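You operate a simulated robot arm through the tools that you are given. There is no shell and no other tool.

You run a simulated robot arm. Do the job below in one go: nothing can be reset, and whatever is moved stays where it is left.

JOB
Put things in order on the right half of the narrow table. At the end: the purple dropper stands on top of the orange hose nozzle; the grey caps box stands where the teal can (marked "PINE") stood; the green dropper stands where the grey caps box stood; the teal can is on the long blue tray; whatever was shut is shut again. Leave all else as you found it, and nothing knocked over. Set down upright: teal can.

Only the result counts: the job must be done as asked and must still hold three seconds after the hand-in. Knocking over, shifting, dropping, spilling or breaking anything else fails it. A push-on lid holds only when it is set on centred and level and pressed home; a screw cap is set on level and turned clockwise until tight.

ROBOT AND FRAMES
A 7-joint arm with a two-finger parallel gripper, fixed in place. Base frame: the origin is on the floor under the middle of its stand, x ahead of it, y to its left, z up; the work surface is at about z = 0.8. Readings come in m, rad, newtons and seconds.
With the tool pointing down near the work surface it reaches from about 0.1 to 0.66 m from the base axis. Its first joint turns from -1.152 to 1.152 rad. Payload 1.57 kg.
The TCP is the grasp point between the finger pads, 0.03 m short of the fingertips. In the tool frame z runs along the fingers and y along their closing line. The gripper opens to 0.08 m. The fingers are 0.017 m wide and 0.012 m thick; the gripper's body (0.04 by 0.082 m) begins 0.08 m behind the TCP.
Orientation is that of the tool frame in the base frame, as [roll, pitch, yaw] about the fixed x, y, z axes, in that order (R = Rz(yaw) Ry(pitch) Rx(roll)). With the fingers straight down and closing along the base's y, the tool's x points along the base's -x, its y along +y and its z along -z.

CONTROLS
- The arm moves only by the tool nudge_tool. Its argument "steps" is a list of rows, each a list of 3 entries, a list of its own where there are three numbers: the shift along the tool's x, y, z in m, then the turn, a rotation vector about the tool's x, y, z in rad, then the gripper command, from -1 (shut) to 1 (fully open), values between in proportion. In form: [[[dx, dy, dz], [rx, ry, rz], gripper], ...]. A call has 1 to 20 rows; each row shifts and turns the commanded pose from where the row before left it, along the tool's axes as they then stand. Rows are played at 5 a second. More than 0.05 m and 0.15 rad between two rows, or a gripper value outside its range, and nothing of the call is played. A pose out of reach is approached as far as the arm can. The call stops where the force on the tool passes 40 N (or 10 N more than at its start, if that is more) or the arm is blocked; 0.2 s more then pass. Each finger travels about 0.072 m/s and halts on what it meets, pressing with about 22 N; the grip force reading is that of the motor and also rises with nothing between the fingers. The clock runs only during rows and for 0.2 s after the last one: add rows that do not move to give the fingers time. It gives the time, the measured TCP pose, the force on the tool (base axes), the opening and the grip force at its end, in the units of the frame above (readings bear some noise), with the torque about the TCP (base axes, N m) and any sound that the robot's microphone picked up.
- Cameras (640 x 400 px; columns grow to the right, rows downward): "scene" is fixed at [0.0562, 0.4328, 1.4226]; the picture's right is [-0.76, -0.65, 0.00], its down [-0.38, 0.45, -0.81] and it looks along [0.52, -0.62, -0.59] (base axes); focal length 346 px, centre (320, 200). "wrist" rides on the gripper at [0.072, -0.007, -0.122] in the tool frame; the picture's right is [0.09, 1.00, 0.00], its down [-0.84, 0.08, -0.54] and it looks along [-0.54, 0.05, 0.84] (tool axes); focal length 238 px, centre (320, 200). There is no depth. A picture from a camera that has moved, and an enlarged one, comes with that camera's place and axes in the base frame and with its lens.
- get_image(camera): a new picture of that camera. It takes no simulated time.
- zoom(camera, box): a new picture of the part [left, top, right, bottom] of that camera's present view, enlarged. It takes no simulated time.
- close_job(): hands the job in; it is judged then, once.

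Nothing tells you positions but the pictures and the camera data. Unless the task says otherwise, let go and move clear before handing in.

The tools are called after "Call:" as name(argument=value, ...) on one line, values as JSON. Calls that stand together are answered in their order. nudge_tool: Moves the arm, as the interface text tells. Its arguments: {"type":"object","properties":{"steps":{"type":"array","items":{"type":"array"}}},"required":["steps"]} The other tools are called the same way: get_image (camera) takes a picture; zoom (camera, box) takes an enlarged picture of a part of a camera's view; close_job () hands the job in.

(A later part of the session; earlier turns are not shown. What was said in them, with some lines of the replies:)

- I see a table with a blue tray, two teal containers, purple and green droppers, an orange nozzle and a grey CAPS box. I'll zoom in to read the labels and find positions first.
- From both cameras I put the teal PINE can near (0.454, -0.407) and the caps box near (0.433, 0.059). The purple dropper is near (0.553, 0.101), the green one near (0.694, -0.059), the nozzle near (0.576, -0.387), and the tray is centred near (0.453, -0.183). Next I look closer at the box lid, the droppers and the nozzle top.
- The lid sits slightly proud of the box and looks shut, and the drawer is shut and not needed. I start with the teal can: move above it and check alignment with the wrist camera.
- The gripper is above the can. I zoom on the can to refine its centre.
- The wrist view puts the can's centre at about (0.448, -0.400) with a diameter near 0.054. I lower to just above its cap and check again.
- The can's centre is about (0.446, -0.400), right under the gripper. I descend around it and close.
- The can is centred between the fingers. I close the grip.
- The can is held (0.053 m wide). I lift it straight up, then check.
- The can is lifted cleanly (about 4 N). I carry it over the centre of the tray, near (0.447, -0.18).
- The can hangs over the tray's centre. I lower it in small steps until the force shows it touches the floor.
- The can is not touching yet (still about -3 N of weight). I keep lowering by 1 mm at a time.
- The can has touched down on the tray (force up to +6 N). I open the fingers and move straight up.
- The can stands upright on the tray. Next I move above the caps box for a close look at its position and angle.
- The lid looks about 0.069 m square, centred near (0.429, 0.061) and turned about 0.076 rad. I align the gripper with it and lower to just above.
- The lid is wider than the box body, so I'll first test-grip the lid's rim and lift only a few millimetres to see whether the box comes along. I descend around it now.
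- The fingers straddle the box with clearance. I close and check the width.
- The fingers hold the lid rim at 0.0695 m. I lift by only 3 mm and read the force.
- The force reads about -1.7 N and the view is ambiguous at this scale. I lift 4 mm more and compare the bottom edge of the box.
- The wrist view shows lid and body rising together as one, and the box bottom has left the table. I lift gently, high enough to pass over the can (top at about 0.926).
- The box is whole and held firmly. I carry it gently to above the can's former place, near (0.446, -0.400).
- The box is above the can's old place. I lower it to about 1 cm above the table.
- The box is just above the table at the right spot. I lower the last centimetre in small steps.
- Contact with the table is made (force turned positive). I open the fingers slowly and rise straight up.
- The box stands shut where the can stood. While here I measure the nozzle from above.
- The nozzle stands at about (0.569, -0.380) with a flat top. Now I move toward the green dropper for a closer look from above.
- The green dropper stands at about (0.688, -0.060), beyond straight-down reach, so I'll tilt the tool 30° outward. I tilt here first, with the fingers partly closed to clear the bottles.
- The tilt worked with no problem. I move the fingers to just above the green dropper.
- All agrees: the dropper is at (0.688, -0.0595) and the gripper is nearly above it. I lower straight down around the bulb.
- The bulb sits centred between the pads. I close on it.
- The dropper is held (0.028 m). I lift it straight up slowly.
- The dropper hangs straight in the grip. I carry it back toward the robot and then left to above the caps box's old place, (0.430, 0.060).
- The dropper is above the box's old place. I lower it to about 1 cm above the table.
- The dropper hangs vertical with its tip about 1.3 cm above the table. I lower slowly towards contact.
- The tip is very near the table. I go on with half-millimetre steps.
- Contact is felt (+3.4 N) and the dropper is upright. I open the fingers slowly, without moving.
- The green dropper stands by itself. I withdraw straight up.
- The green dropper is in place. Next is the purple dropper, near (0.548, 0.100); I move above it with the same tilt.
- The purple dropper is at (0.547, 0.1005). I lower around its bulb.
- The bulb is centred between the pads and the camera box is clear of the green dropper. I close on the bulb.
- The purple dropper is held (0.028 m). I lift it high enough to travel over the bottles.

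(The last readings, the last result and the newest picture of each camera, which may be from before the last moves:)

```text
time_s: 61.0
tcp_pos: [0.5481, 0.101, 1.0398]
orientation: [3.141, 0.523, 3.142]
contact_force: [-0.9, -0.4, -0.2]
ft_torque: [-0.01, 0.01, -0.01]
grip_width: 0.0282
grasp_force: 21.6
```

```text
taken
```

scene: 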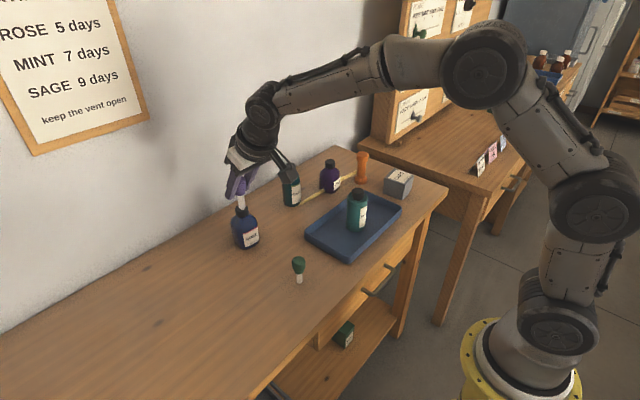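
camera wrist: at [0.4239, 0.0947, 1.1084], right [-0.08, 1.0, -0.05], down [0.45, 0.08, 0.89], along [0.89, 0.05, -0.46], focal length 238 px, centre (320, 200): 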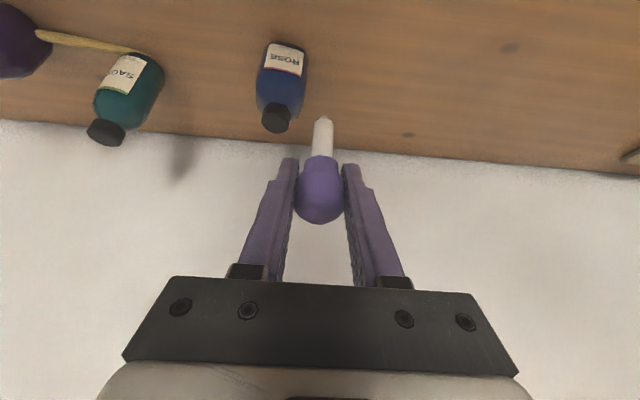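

The dropper hangs straight. I carry it across to the nozzle, above all the bottles.

Call:
nudge_tool(steps=[[[0, -0.01, 0], [0, 0, 0], -1], [[0, -0.02, 0], [0, 0, 0], -1], [[0, -0.03, 0], [0, 0, 0], -1], [[0, -0.036, 0], [0, 0, 0], -1], [[0, -0.036, 0], [0, 0, 0], -1], [[0, -0.036, 0], [0, 0, 0], -1], [[0, -0.036, 0], [0, 0, 0], -1], [[0, -0.036, 0], [0, 0, 0], -1], [[0, -0.036, 0], [0, 0, 0], -1], [[0, -0.036, 0], [0, 0, 0], -1], [[0, -0.036, 0], [0, 0, 0], -1], [[0, -0.036, 0], [0, 0, 0], -1], [[0, -0.036, 0], [0, 0, 0], -1], [[0, -0.03, 0], [0, 0, 0], -1], [[0, -0.02, 0], [0, 0, 0], -1], [[0, -0.01, 0], [0, 0, 0], -1], [[0, 0, 0], [0, 0, 0], -1]])

Call:
get_image(camera="wrist")

Call:
zoom(camera="wrist", box=[250, 20, 390, 240])

Call:
get_image(camera="scene")

```text
time_s: 64.6
tcp_pos: [0.5463, -0.3778, 1.0389]
orientation: [-3.141, 0.523, 3.141]
contact_force: [0.5, -0.8, -0.4]
ft_torque: [0.03, -0.01, 0.04]
grip_width: 0.0282
grasp_force: 21.9
```

```text
taken
camera wrist: at [0.4227, -0.3853, 1.1084], right [-0.08, 1.0, -0.05], down [0.45, 0.08, 0.89], along [0.89, 0.05, -0.46], focal length 238 px, centre (320, 200)
```

wrist: 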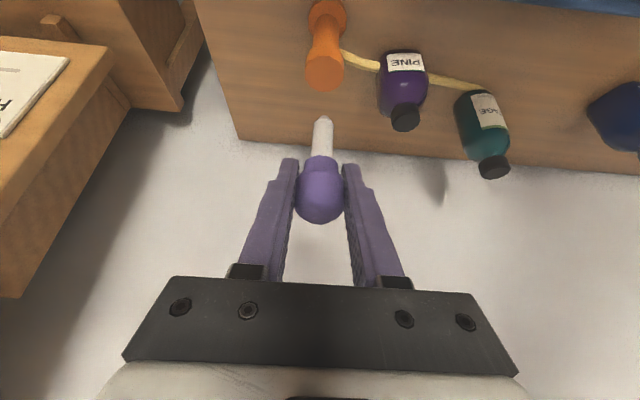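

```text
1.82 times, centred on (320, 130) of wrist
camera zoom: at [0.4227, -0.3853, 1.1084], right [-0.08, 1.0, -0.05], down [0.45, 0.08, 0.89], along [0.89, 0.05, -0.46], focal length 433 px, centre (320, 327)
```

zoom: 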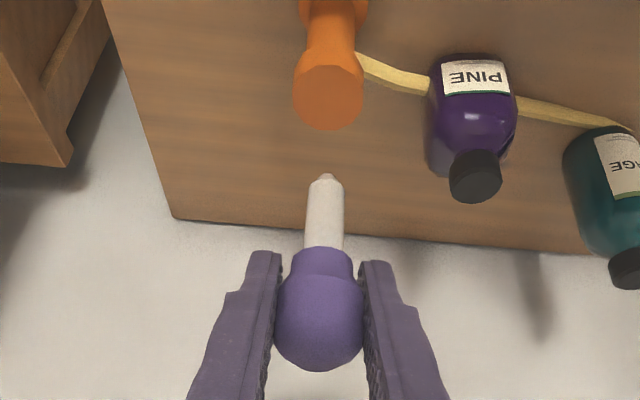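

```text
taken
```

scene: 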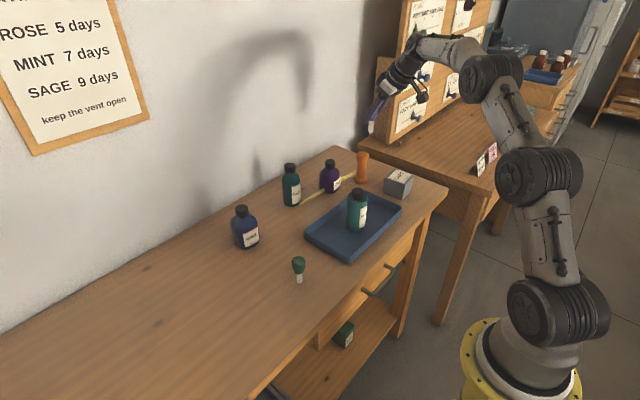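

The nozzle's top centre measures (0.569, -0.379). I shift forward over it and come down to about 2 cm above.

Call:
nudge_tool(steps=[[[-0.0099, -0.0004, 0.0057], [0, 0, 0], -1], [[-0.0099, -0.0004, 0.0057], [0, 0, 0], -1], [[0, 0, 0], [0, 0, 0], -1], [[0.007, 0, 0.0121], [0, 0, 0], -1], [[0.01, 0, 0.0173], [0, 0, 0], -1], [[0.008, 0, 0.0139], [0, 0, 0], -1], [[0.005, 0, 0.0087], [0, 0, 0], -1], [[0, 0, 0], [0, 0, 0], -1]])

Call:
get_image(camera="wrist")

Call:
zoom(camera="wrist", box=[260, 60, 380, 240])

Call:
zoom(camera="scene", box=[330, 100, 400, 200])

```text
time_s: 66.4
tcp_pos: [0.5726, -0.3801, 0.9797]
orientation: [-3.141, 0.525, 3.141]
contact_force: [0.3, 0.0, -0.2]
ft_torque: [0.02, 0.0, 0.01]
grip_width: 0.0278
grasp_force: 22.1
```

```text
taken
camera wrist: at [0.4481, -0.3856, 1.0486], right [-0.08, 1.0, -0.05], down [0.45, 0.08, 0.89], along [0.89, 0.05, -0.46], focal length 238 px, centre (320, 200)
```

wrist: 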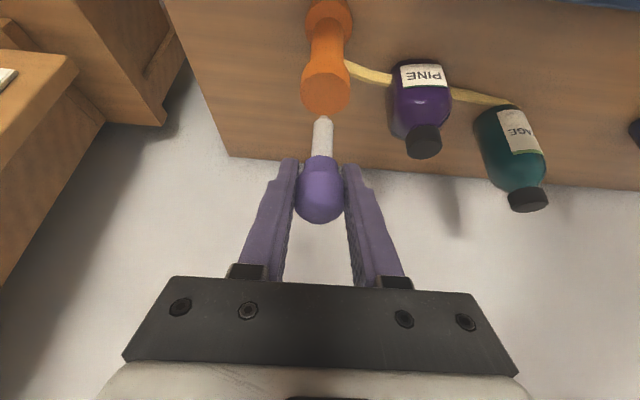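

```text
2.22 times, centred on (320, 150) of wrist
camera zoom: at [0.4481, -0.3856, 1.0486], right [-0.08, 1.0, -0.05], down [0.45, 0.08, 0.89], along [0.89, 0.05, -0.46], focal length 530 px, centre (320, 311)
```

zoom: 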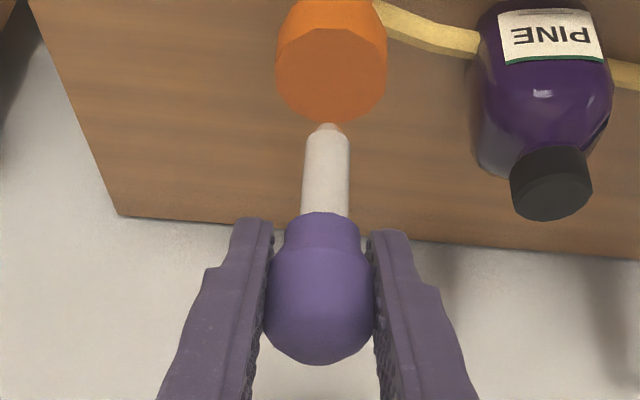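

```text
4.00 times, centred on (365, 150) of scene
camera zoom: at [0.0562, 0.4328, 1.4226], right [-0.76, -0.65, 0.0], down [-0.38, 0.45, -0.81], along [0.52, -0.62, -0.59], focal length 1382 px, centre (140, 400)
```

zoom: 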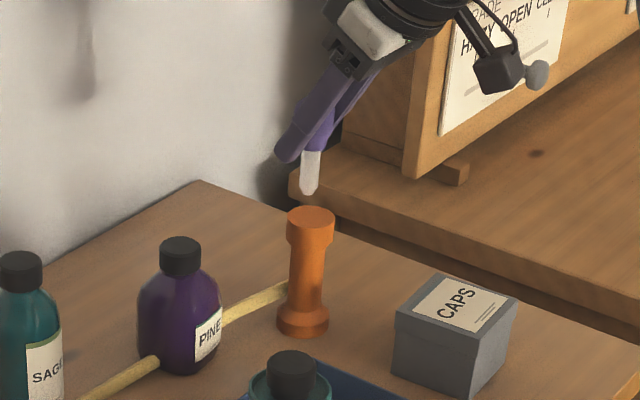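

The tip is nearly over the nozzle centre, with about 2 cm to go. I trim 2.5 mm back and 1 mm right, then lower to about 5 mm above.

Call:
nudge_tool(steps=[[[0.0022, -0.001, -0.0012], [0, 0, 0], -1], [[0.004, 0, 0.0069], [0, 0, 0], -1], [[0.003, 0, 0.0052], [0, 0, 0], -1], [[0.0015, 0, 0.0026], [0, 0, 0], -1], [[0, 0, 0], [0, 0, 0], -1]])

Call:
zoom(camera="wrist", box=[260, 60, 380, 240])

Call:
zoom(camera="scene", box=[340, 130, 385, 190])

```text
time_s: 67.6
tcp_pos: [0.5686, -0.3814, 0.964]
orientation: [-3.141, 0.525, 3.141]
contact_force: [-1.1, 0.0, -0.3]
ft_torque: [-0.01, -0.03, 0.01]
grip_width: 0.0281
grasp_force: 22.7
```

```text
2.22 times, centred on (320, 150) of wrist
camera zoom: at [0.4446, -0.3874, 1.0318], right [-0.08, 1.0, -0.05], down [0.45, 0.08, 0.89], along [0.89, 0.05, -0.46], focal length 530 px, centre (320, 311)
```

zoom: 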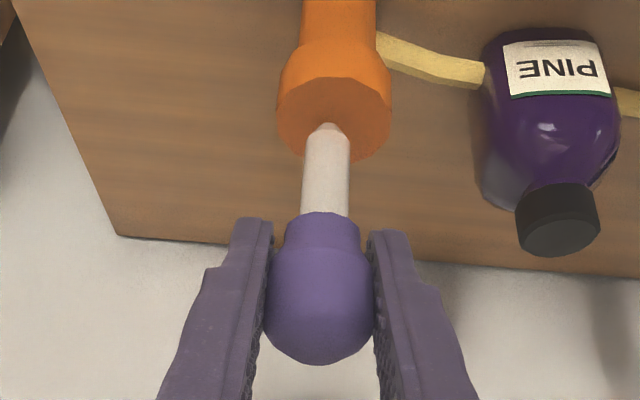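

```text
6.67 times, centred on (362, 160) of scene
camera zoom: at [0.0562, 0.4328, 1.4226], right [-0.76, -0.65, 0.0], down [-0.38, 0.45, -0.81], along [0.52, -0.62, -0.59], focal length 2304 px, centre (37, 467)
```

zoom: 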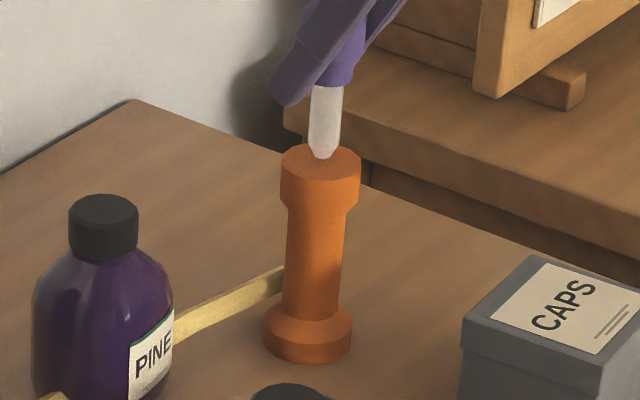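

Both views show the tip within about 1 mm of the nozzle's centre and about 5 mm above it. I trim 1 mm and lower slowly.

Call:
nudge_tool(steps=[[[-0.0006, 0.001, 0.0004], [0, 0, 0], -1], [[0.0005, 0, 0.0009], [0, 0, 0], -1], [[0.0005, 0, 0.0009], [0, 0, 0], -1], [[0.0005, 0, 0.0009], [0, 0, 0], -1], [[0, 0, 0], [0, 0, 0], -1]])

Call:
zoom(camera="scene", box=[340, 130, 385, 190])

```text
time_s: 68.8
tcp_pos: [0.5686, -0.3793, 0.9605]
orientation: [3.141, 0.525, -3.141]
contact_force: [-0.6, -0.3, 0.5]
ft_torque: [-0.02, -0.02, 0.02]
grip_width: 0.0282
grasp_force: 22.0
```

```text
6.67 times, centred on (362, 160) of scene
camera zoom: at [0.0562, 0.4328, 1.4226], right [-0.76, -0.65, 0.0], down [-0.38, 0.45, -0.81], along [0.52, -0.62, -0.59], focal length 2304 px, centre (37, 467)
```

zoom: 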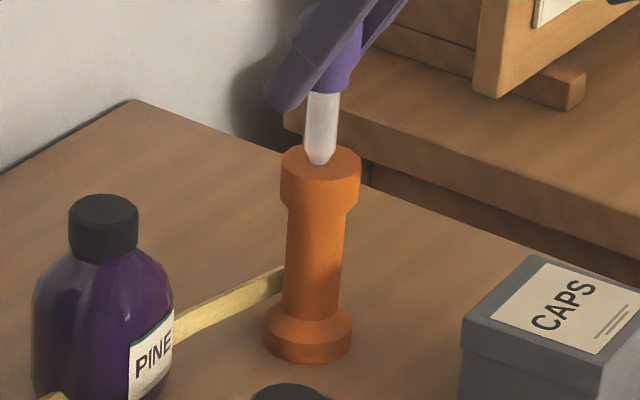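

Call:
nudge_tool(steps=[[[0.00025, 0, 0.00043], [0, 0, 0], -1], [[0.00025, 0, 0.00043], [0, 0, 0], -1], [[0, 0, 0], [0, 0, 0], -1]])

```text
time_s: 69.6
tcp_pos: [0.5686, -0.3803, 0.9594]
orientation: [-3.14, 0.527, 3.142]
contact_force: [0.8, -0.4, 3.9]
ft_torque: [-0.05, -0.01, 0.01]
grip_width: 0.028
grasp_force: 21.6
```

Contact with the nozzle top is felt (+3.9 N). I check the alignment before letting go.

Call:
zoom(camera="scene", box=[340, 130, 385, 190])

Call:
zoom(camera="wrist", box=[260, 80, 380, 240])

Call:
zoom(camera="wrist", box=[290, 100, 350, 170])

```text
6.67 times, centred on (362, 160) of scene
camera zoom: at [0.0561, 0.4328, 1.4226], right [-0.76, -0.65, 0.0], down [-0.38, 0.45, -0.81], along [0.52, -0.62, -0.59], focal length 2304 px, centre (37, 467)
```

zoom: 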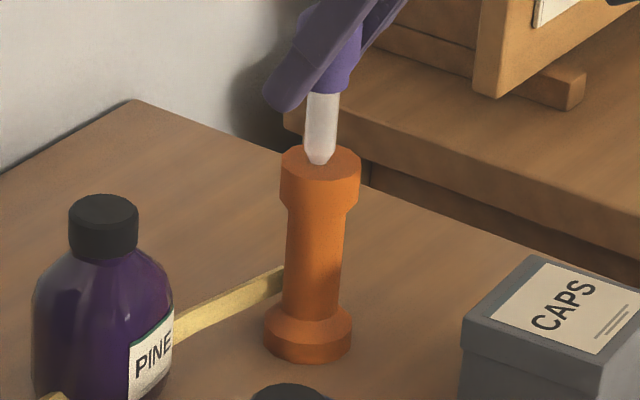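

```text
2.50 times, centred on (320, 160) of wrist
camera zoom: at [0.4453, -0.3857, 1.0287], right [-0.08, 1.0, -0.05], down [0.45, 0.08, 0.89], along [0.89, 0.05, -0.46], focal length 596 px, centre (320, 300)
```

zoom: 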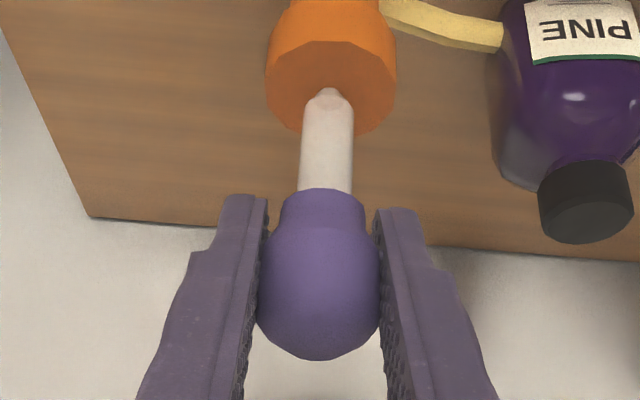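

```text
5.71 times, centred on (320, 135) of wrist
camera zoom: at [0.4453, -0.3857, 1.0287], right [-0.08, 1.0, -0.05], down [0.45, 0.08, 0.89], along [0.89, 0.05, -0.46], focal length 1362 px, centre (320, 571)
```

zoom: 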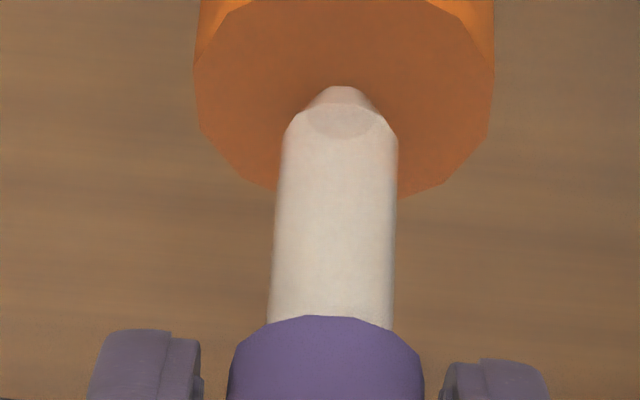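

The tip stands at the centre of the nozzle's flat top, and the dropper is vertical. I open the fingers slowly.

Call:
nudge_tool(steps=[[[0, 0, 0], [0, 0, 0], -0.27], [[0, 0, 0], [0, 0, 0], -0.2], [[0, 0, 0], [0, 0, 0], -0.1], [[0, 0, 0], [0, 0, 0], 0.2], [[0, 0, 0], [0, 0, 0], 0.5], [[0, 0, 0], [0, 0, 0], 0.5]])

Call:
zoom(camera="wrist", box=[240, 60, 400, 240])

Call:
zoom(camera="scene", box=[340, 120, 385, 190])

```text
time_s: 71.0
tcp_pos: [0.5696, -0.3797, 0.9589]
orientation: [3.14, 0.522, 3.141]
contact_force: [-0.4, -0.7, 0.4]
ft_torque: [0.01, -0.01, -0.02]
grip_width: 0.0599
grasp_force: 0.0
```

```text
2.22 times, centred on (320, 150) of wrist
camera zoom: at [0.4453, -0.3856, 1.028], right [-0.08, 1.0, -0.05], down [0.45, 0.08, 0.89], along [0.89, 0.05, -0.46], focal length 530 px, centre (320, 311)
```

zoom: 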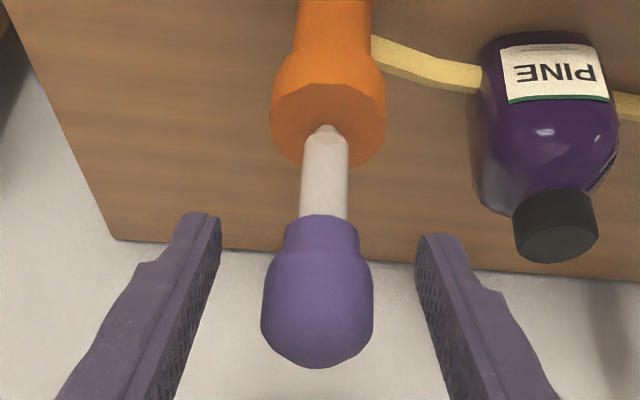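

```text
5.71 times, centred on (362, 155) of scene
camera zoom: at [0.0562, 0.4328, 1.4226], right [-0.76, -0.65, 0.0], down [-0.38, 0.45, -0.81], along [0.52, -0.62, -0.59], focal length 1975 px, centre (77, 457)
```

zoom: 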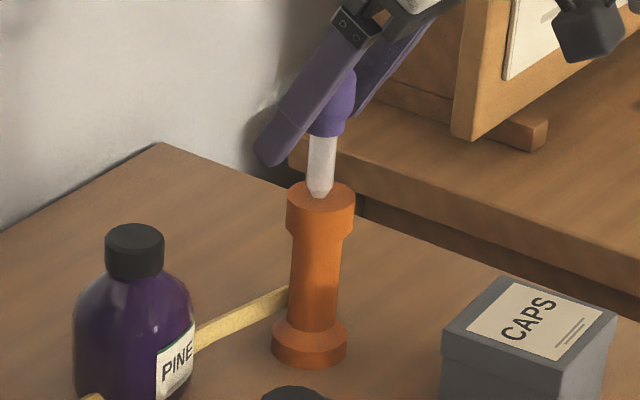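

The dropper stands on the nozzle by itself with equal gaps on both sides. I withdraw straight up.

Call:
nudge_tool(steps=[[[-0.0025, 0, -0.0043], [0, 0, 0], 0.5], [[-0.005, 0, -0.0087], [0, 0, 0], 0.5], [[-0.01, 0, -0.0173], [0, 0, 0], 0.5], [[-0.0125, 0, -0.0217], [0, 0, 0], 0.5], [[-0.0125, 0, -0.0217], [0, 0, 0], 0.5], [[-0.0125, 0, -0.0217], [0, 0, 0], 0.5], [[0, 0, 0], [0, 0, 0], 0.5]])

Call:
get_image(camera="wrist")

Call:
get_image(camera="scene")

```text
time_s: 72.6
tcp_pos: [0.5684, -0.3812, 1.0673]
orientation: [3.142, 0.524, 3.141]
contact_force: [-0.8, 0.2, 0.6]
ft_torque: [0.03, -0.01, 0.01]
grip_width: 0.06
grasp_force: 0.1
```

```text
taken
camera wrist: at [0.4449, -0.3866, 1.1369], right [-0.08, 1.0, -0.05], down [0.45, 0.08, 0.89], along [0.89, 0.05, -0.46], focal length 238 px, centre (320, 200)
```

wrist: 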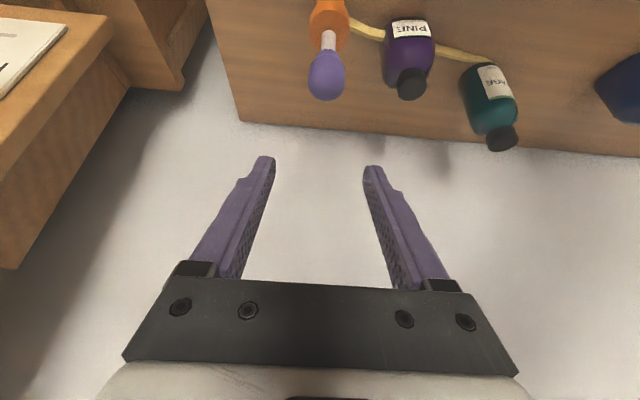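

```text
taken
```

scene: 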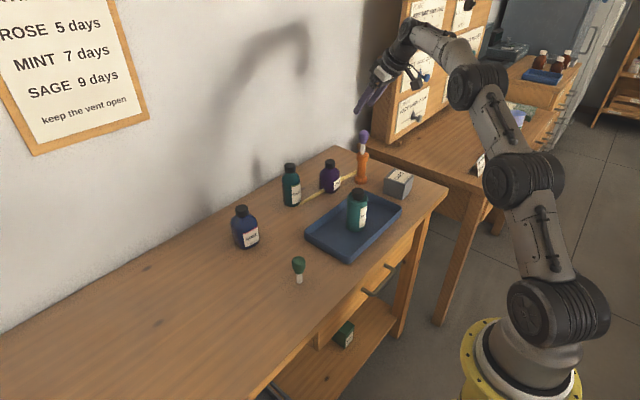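

All four items are placed. I back the arm further away, upward and toward the robot, then check the whole scene.

Call:
nudge_tool(steps=[[[-0.01, 0, -0.0173], [0, 0, 0], 0.5], [[-0.015, 0, -0.026], [0, 0, 0], 0.5], [[-0.01, 0.02, -0.0173], [0, 0, 0], 0.5], [[0.0217, 0.025, -0.0125], [0, 0, 0], 0.5], [[0.026, 0.025, -0.015], [0, 0, 0], 0.5], [[0.0217, 0.025, -0.0125], [0, 0, 0], 0.5], [[0, 0, 0], [0, 0, 0], 0.5], [[0, 0, 0], [0, 0, 0], 0.5]])

Call:
get_image(camera="wrist")

Call:
zoom(camera="scene", box=[220, 110, 460, 300])

Call:
zoom(camera="scene", box=[330, 110, 420, 210])

Call:
zoom(camera="scene", box=[260, 230, 440, 400])

```text
time_s: 74.4
tcp_pos: [0.4867, -0.2848, 1.1402]
orientation: [3.141, 0.525, -3.141]
contact_force: [0.2, 0.4, 0.5]
ft_torque: [0.0, 0.02, 0.01]
grip_width: 0.0602
grasp_force: 0.1
```

```text
taken
camera wrist: at [0.3635, -0.2909, 1.2089], right [-0.08, 1.0, -0.05], down [0.45, 0.08, 0.89], along [0.89, 0.05, -0.46], focal length 238 px, centre (320, 200)
```

wrist: 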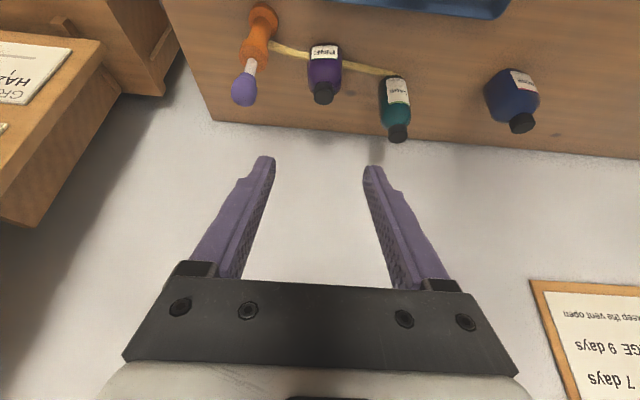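

```text
2.11 times, centred on (340, 205) of scene
camera zoom: at [0.0562, 0.4328, 1.4226], right [-0.76, -0.65, 0.0], down [-0.38, 0.45, -0.81], along [0.52, -0.62, -0.59], focal length 728 px, centre (278, 190)
```

zoom: 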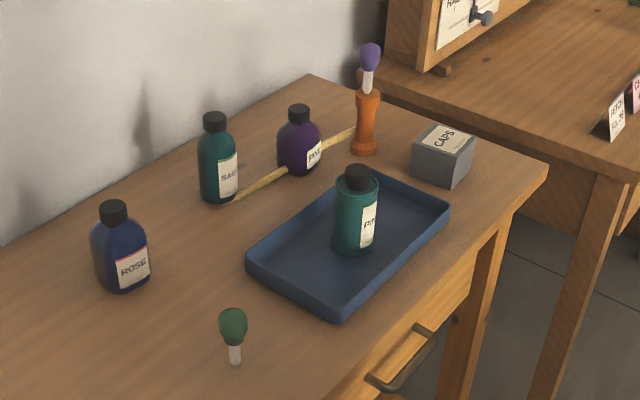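

```text
4.00 times, centred on (375, 160) of scene
camera zoom: at [0.0562, 0.4328, 1.4226], right [-0.76, -0.65, 0.0], down [-0.38, 0.45, -0.81], along [0.52, -0.62, -0.59], focal length 1382 px, centre (100, 360)
```

zoom: 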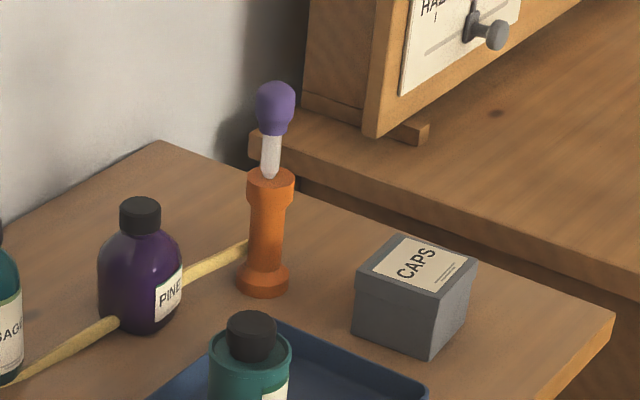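

```text
2.35 times, centred on (350, 315) of scene
camera zoom: at [0.0562, 0.4328, 1.4226], right [-0.76, -0.65, 0.0], down [-0.38, 0.45, -0.81], along [0.52, -0.62, -0.59], focal length 813 px, centre (249, -71)
```

zoom: 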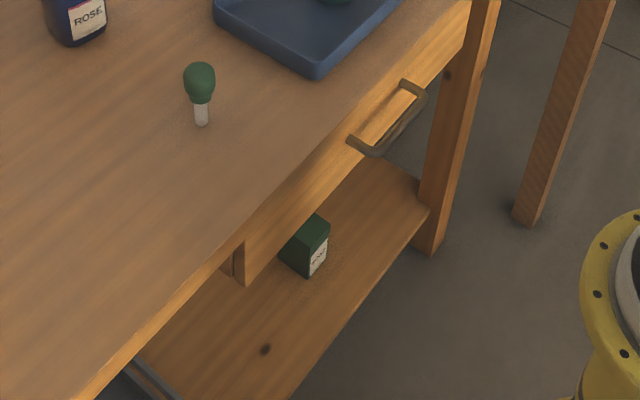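

Everything looks in place and standing. One last close look at the box lid before handing in.

Call:
zoom(camera="scene", box=[375, 160, 425, 205])

Call:
zoom(camera="scene", box=[340, 120, 385, 190])

```text
8.89 times, centred on (400, 182) of scene
camera zoom: at [0.0562, 0.4328, 1.4226], right [-0.76, -0.65, 0.0], down [-0.38, 0.45, -0.81], along [0.52, -0.62, -0.59], focal length 3072 px, centre (-391, 356)
```

zoom: 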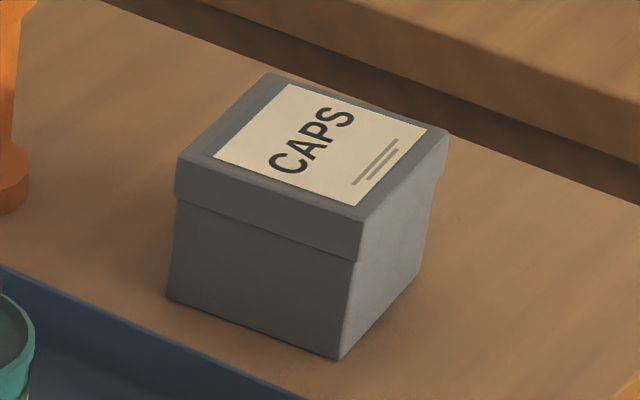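

```text
5.71 times, centred on (362, 155) of scene
camera zoom: at [0.0562, 0.4328, 1.4226], right [-0.76, -0.65, 0.0], down [-0.38, 0.45, -0.81], along [0.52, -0.62, -0.59], focal length 1975 px, centre (77, 457)
```

zoom: 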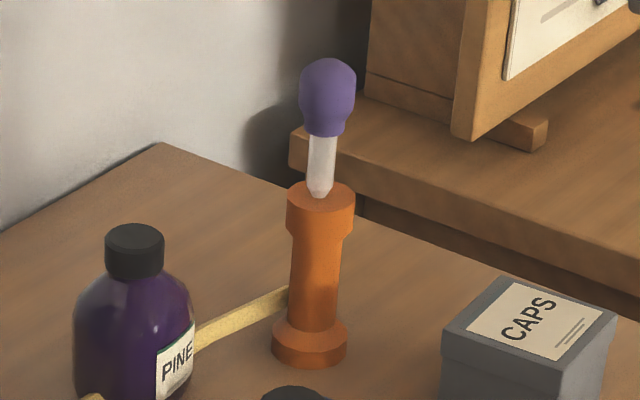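

The lid is on level and shut, the purple dropper stands steady on the nozzle, the green dropper and box stand at their new places, and the can is upright on the tray. The drawer was never opened and the arm is clear, so I hand in the job.

Call:
close_job()

```text
The job is handed in.
```

The job is handed in. In the last pictures everything was standing and in place:

- **Teal can ("PINE"):** upright near the middle of the long blue tray.
- **Grey caps box:** where the can stood. I lifted it by the lid's rim; the lid held and is still on level and shut.
- **Green dropper:** standing where the caps box was.
- **Purple dropper:** standing in the middle of the orange nozzle's flat top.

I never opened the drawer. The other bottles, the tray and the nozzle look as they were, and the arm is clear with nothing in its grip. I don't have the judge's result.
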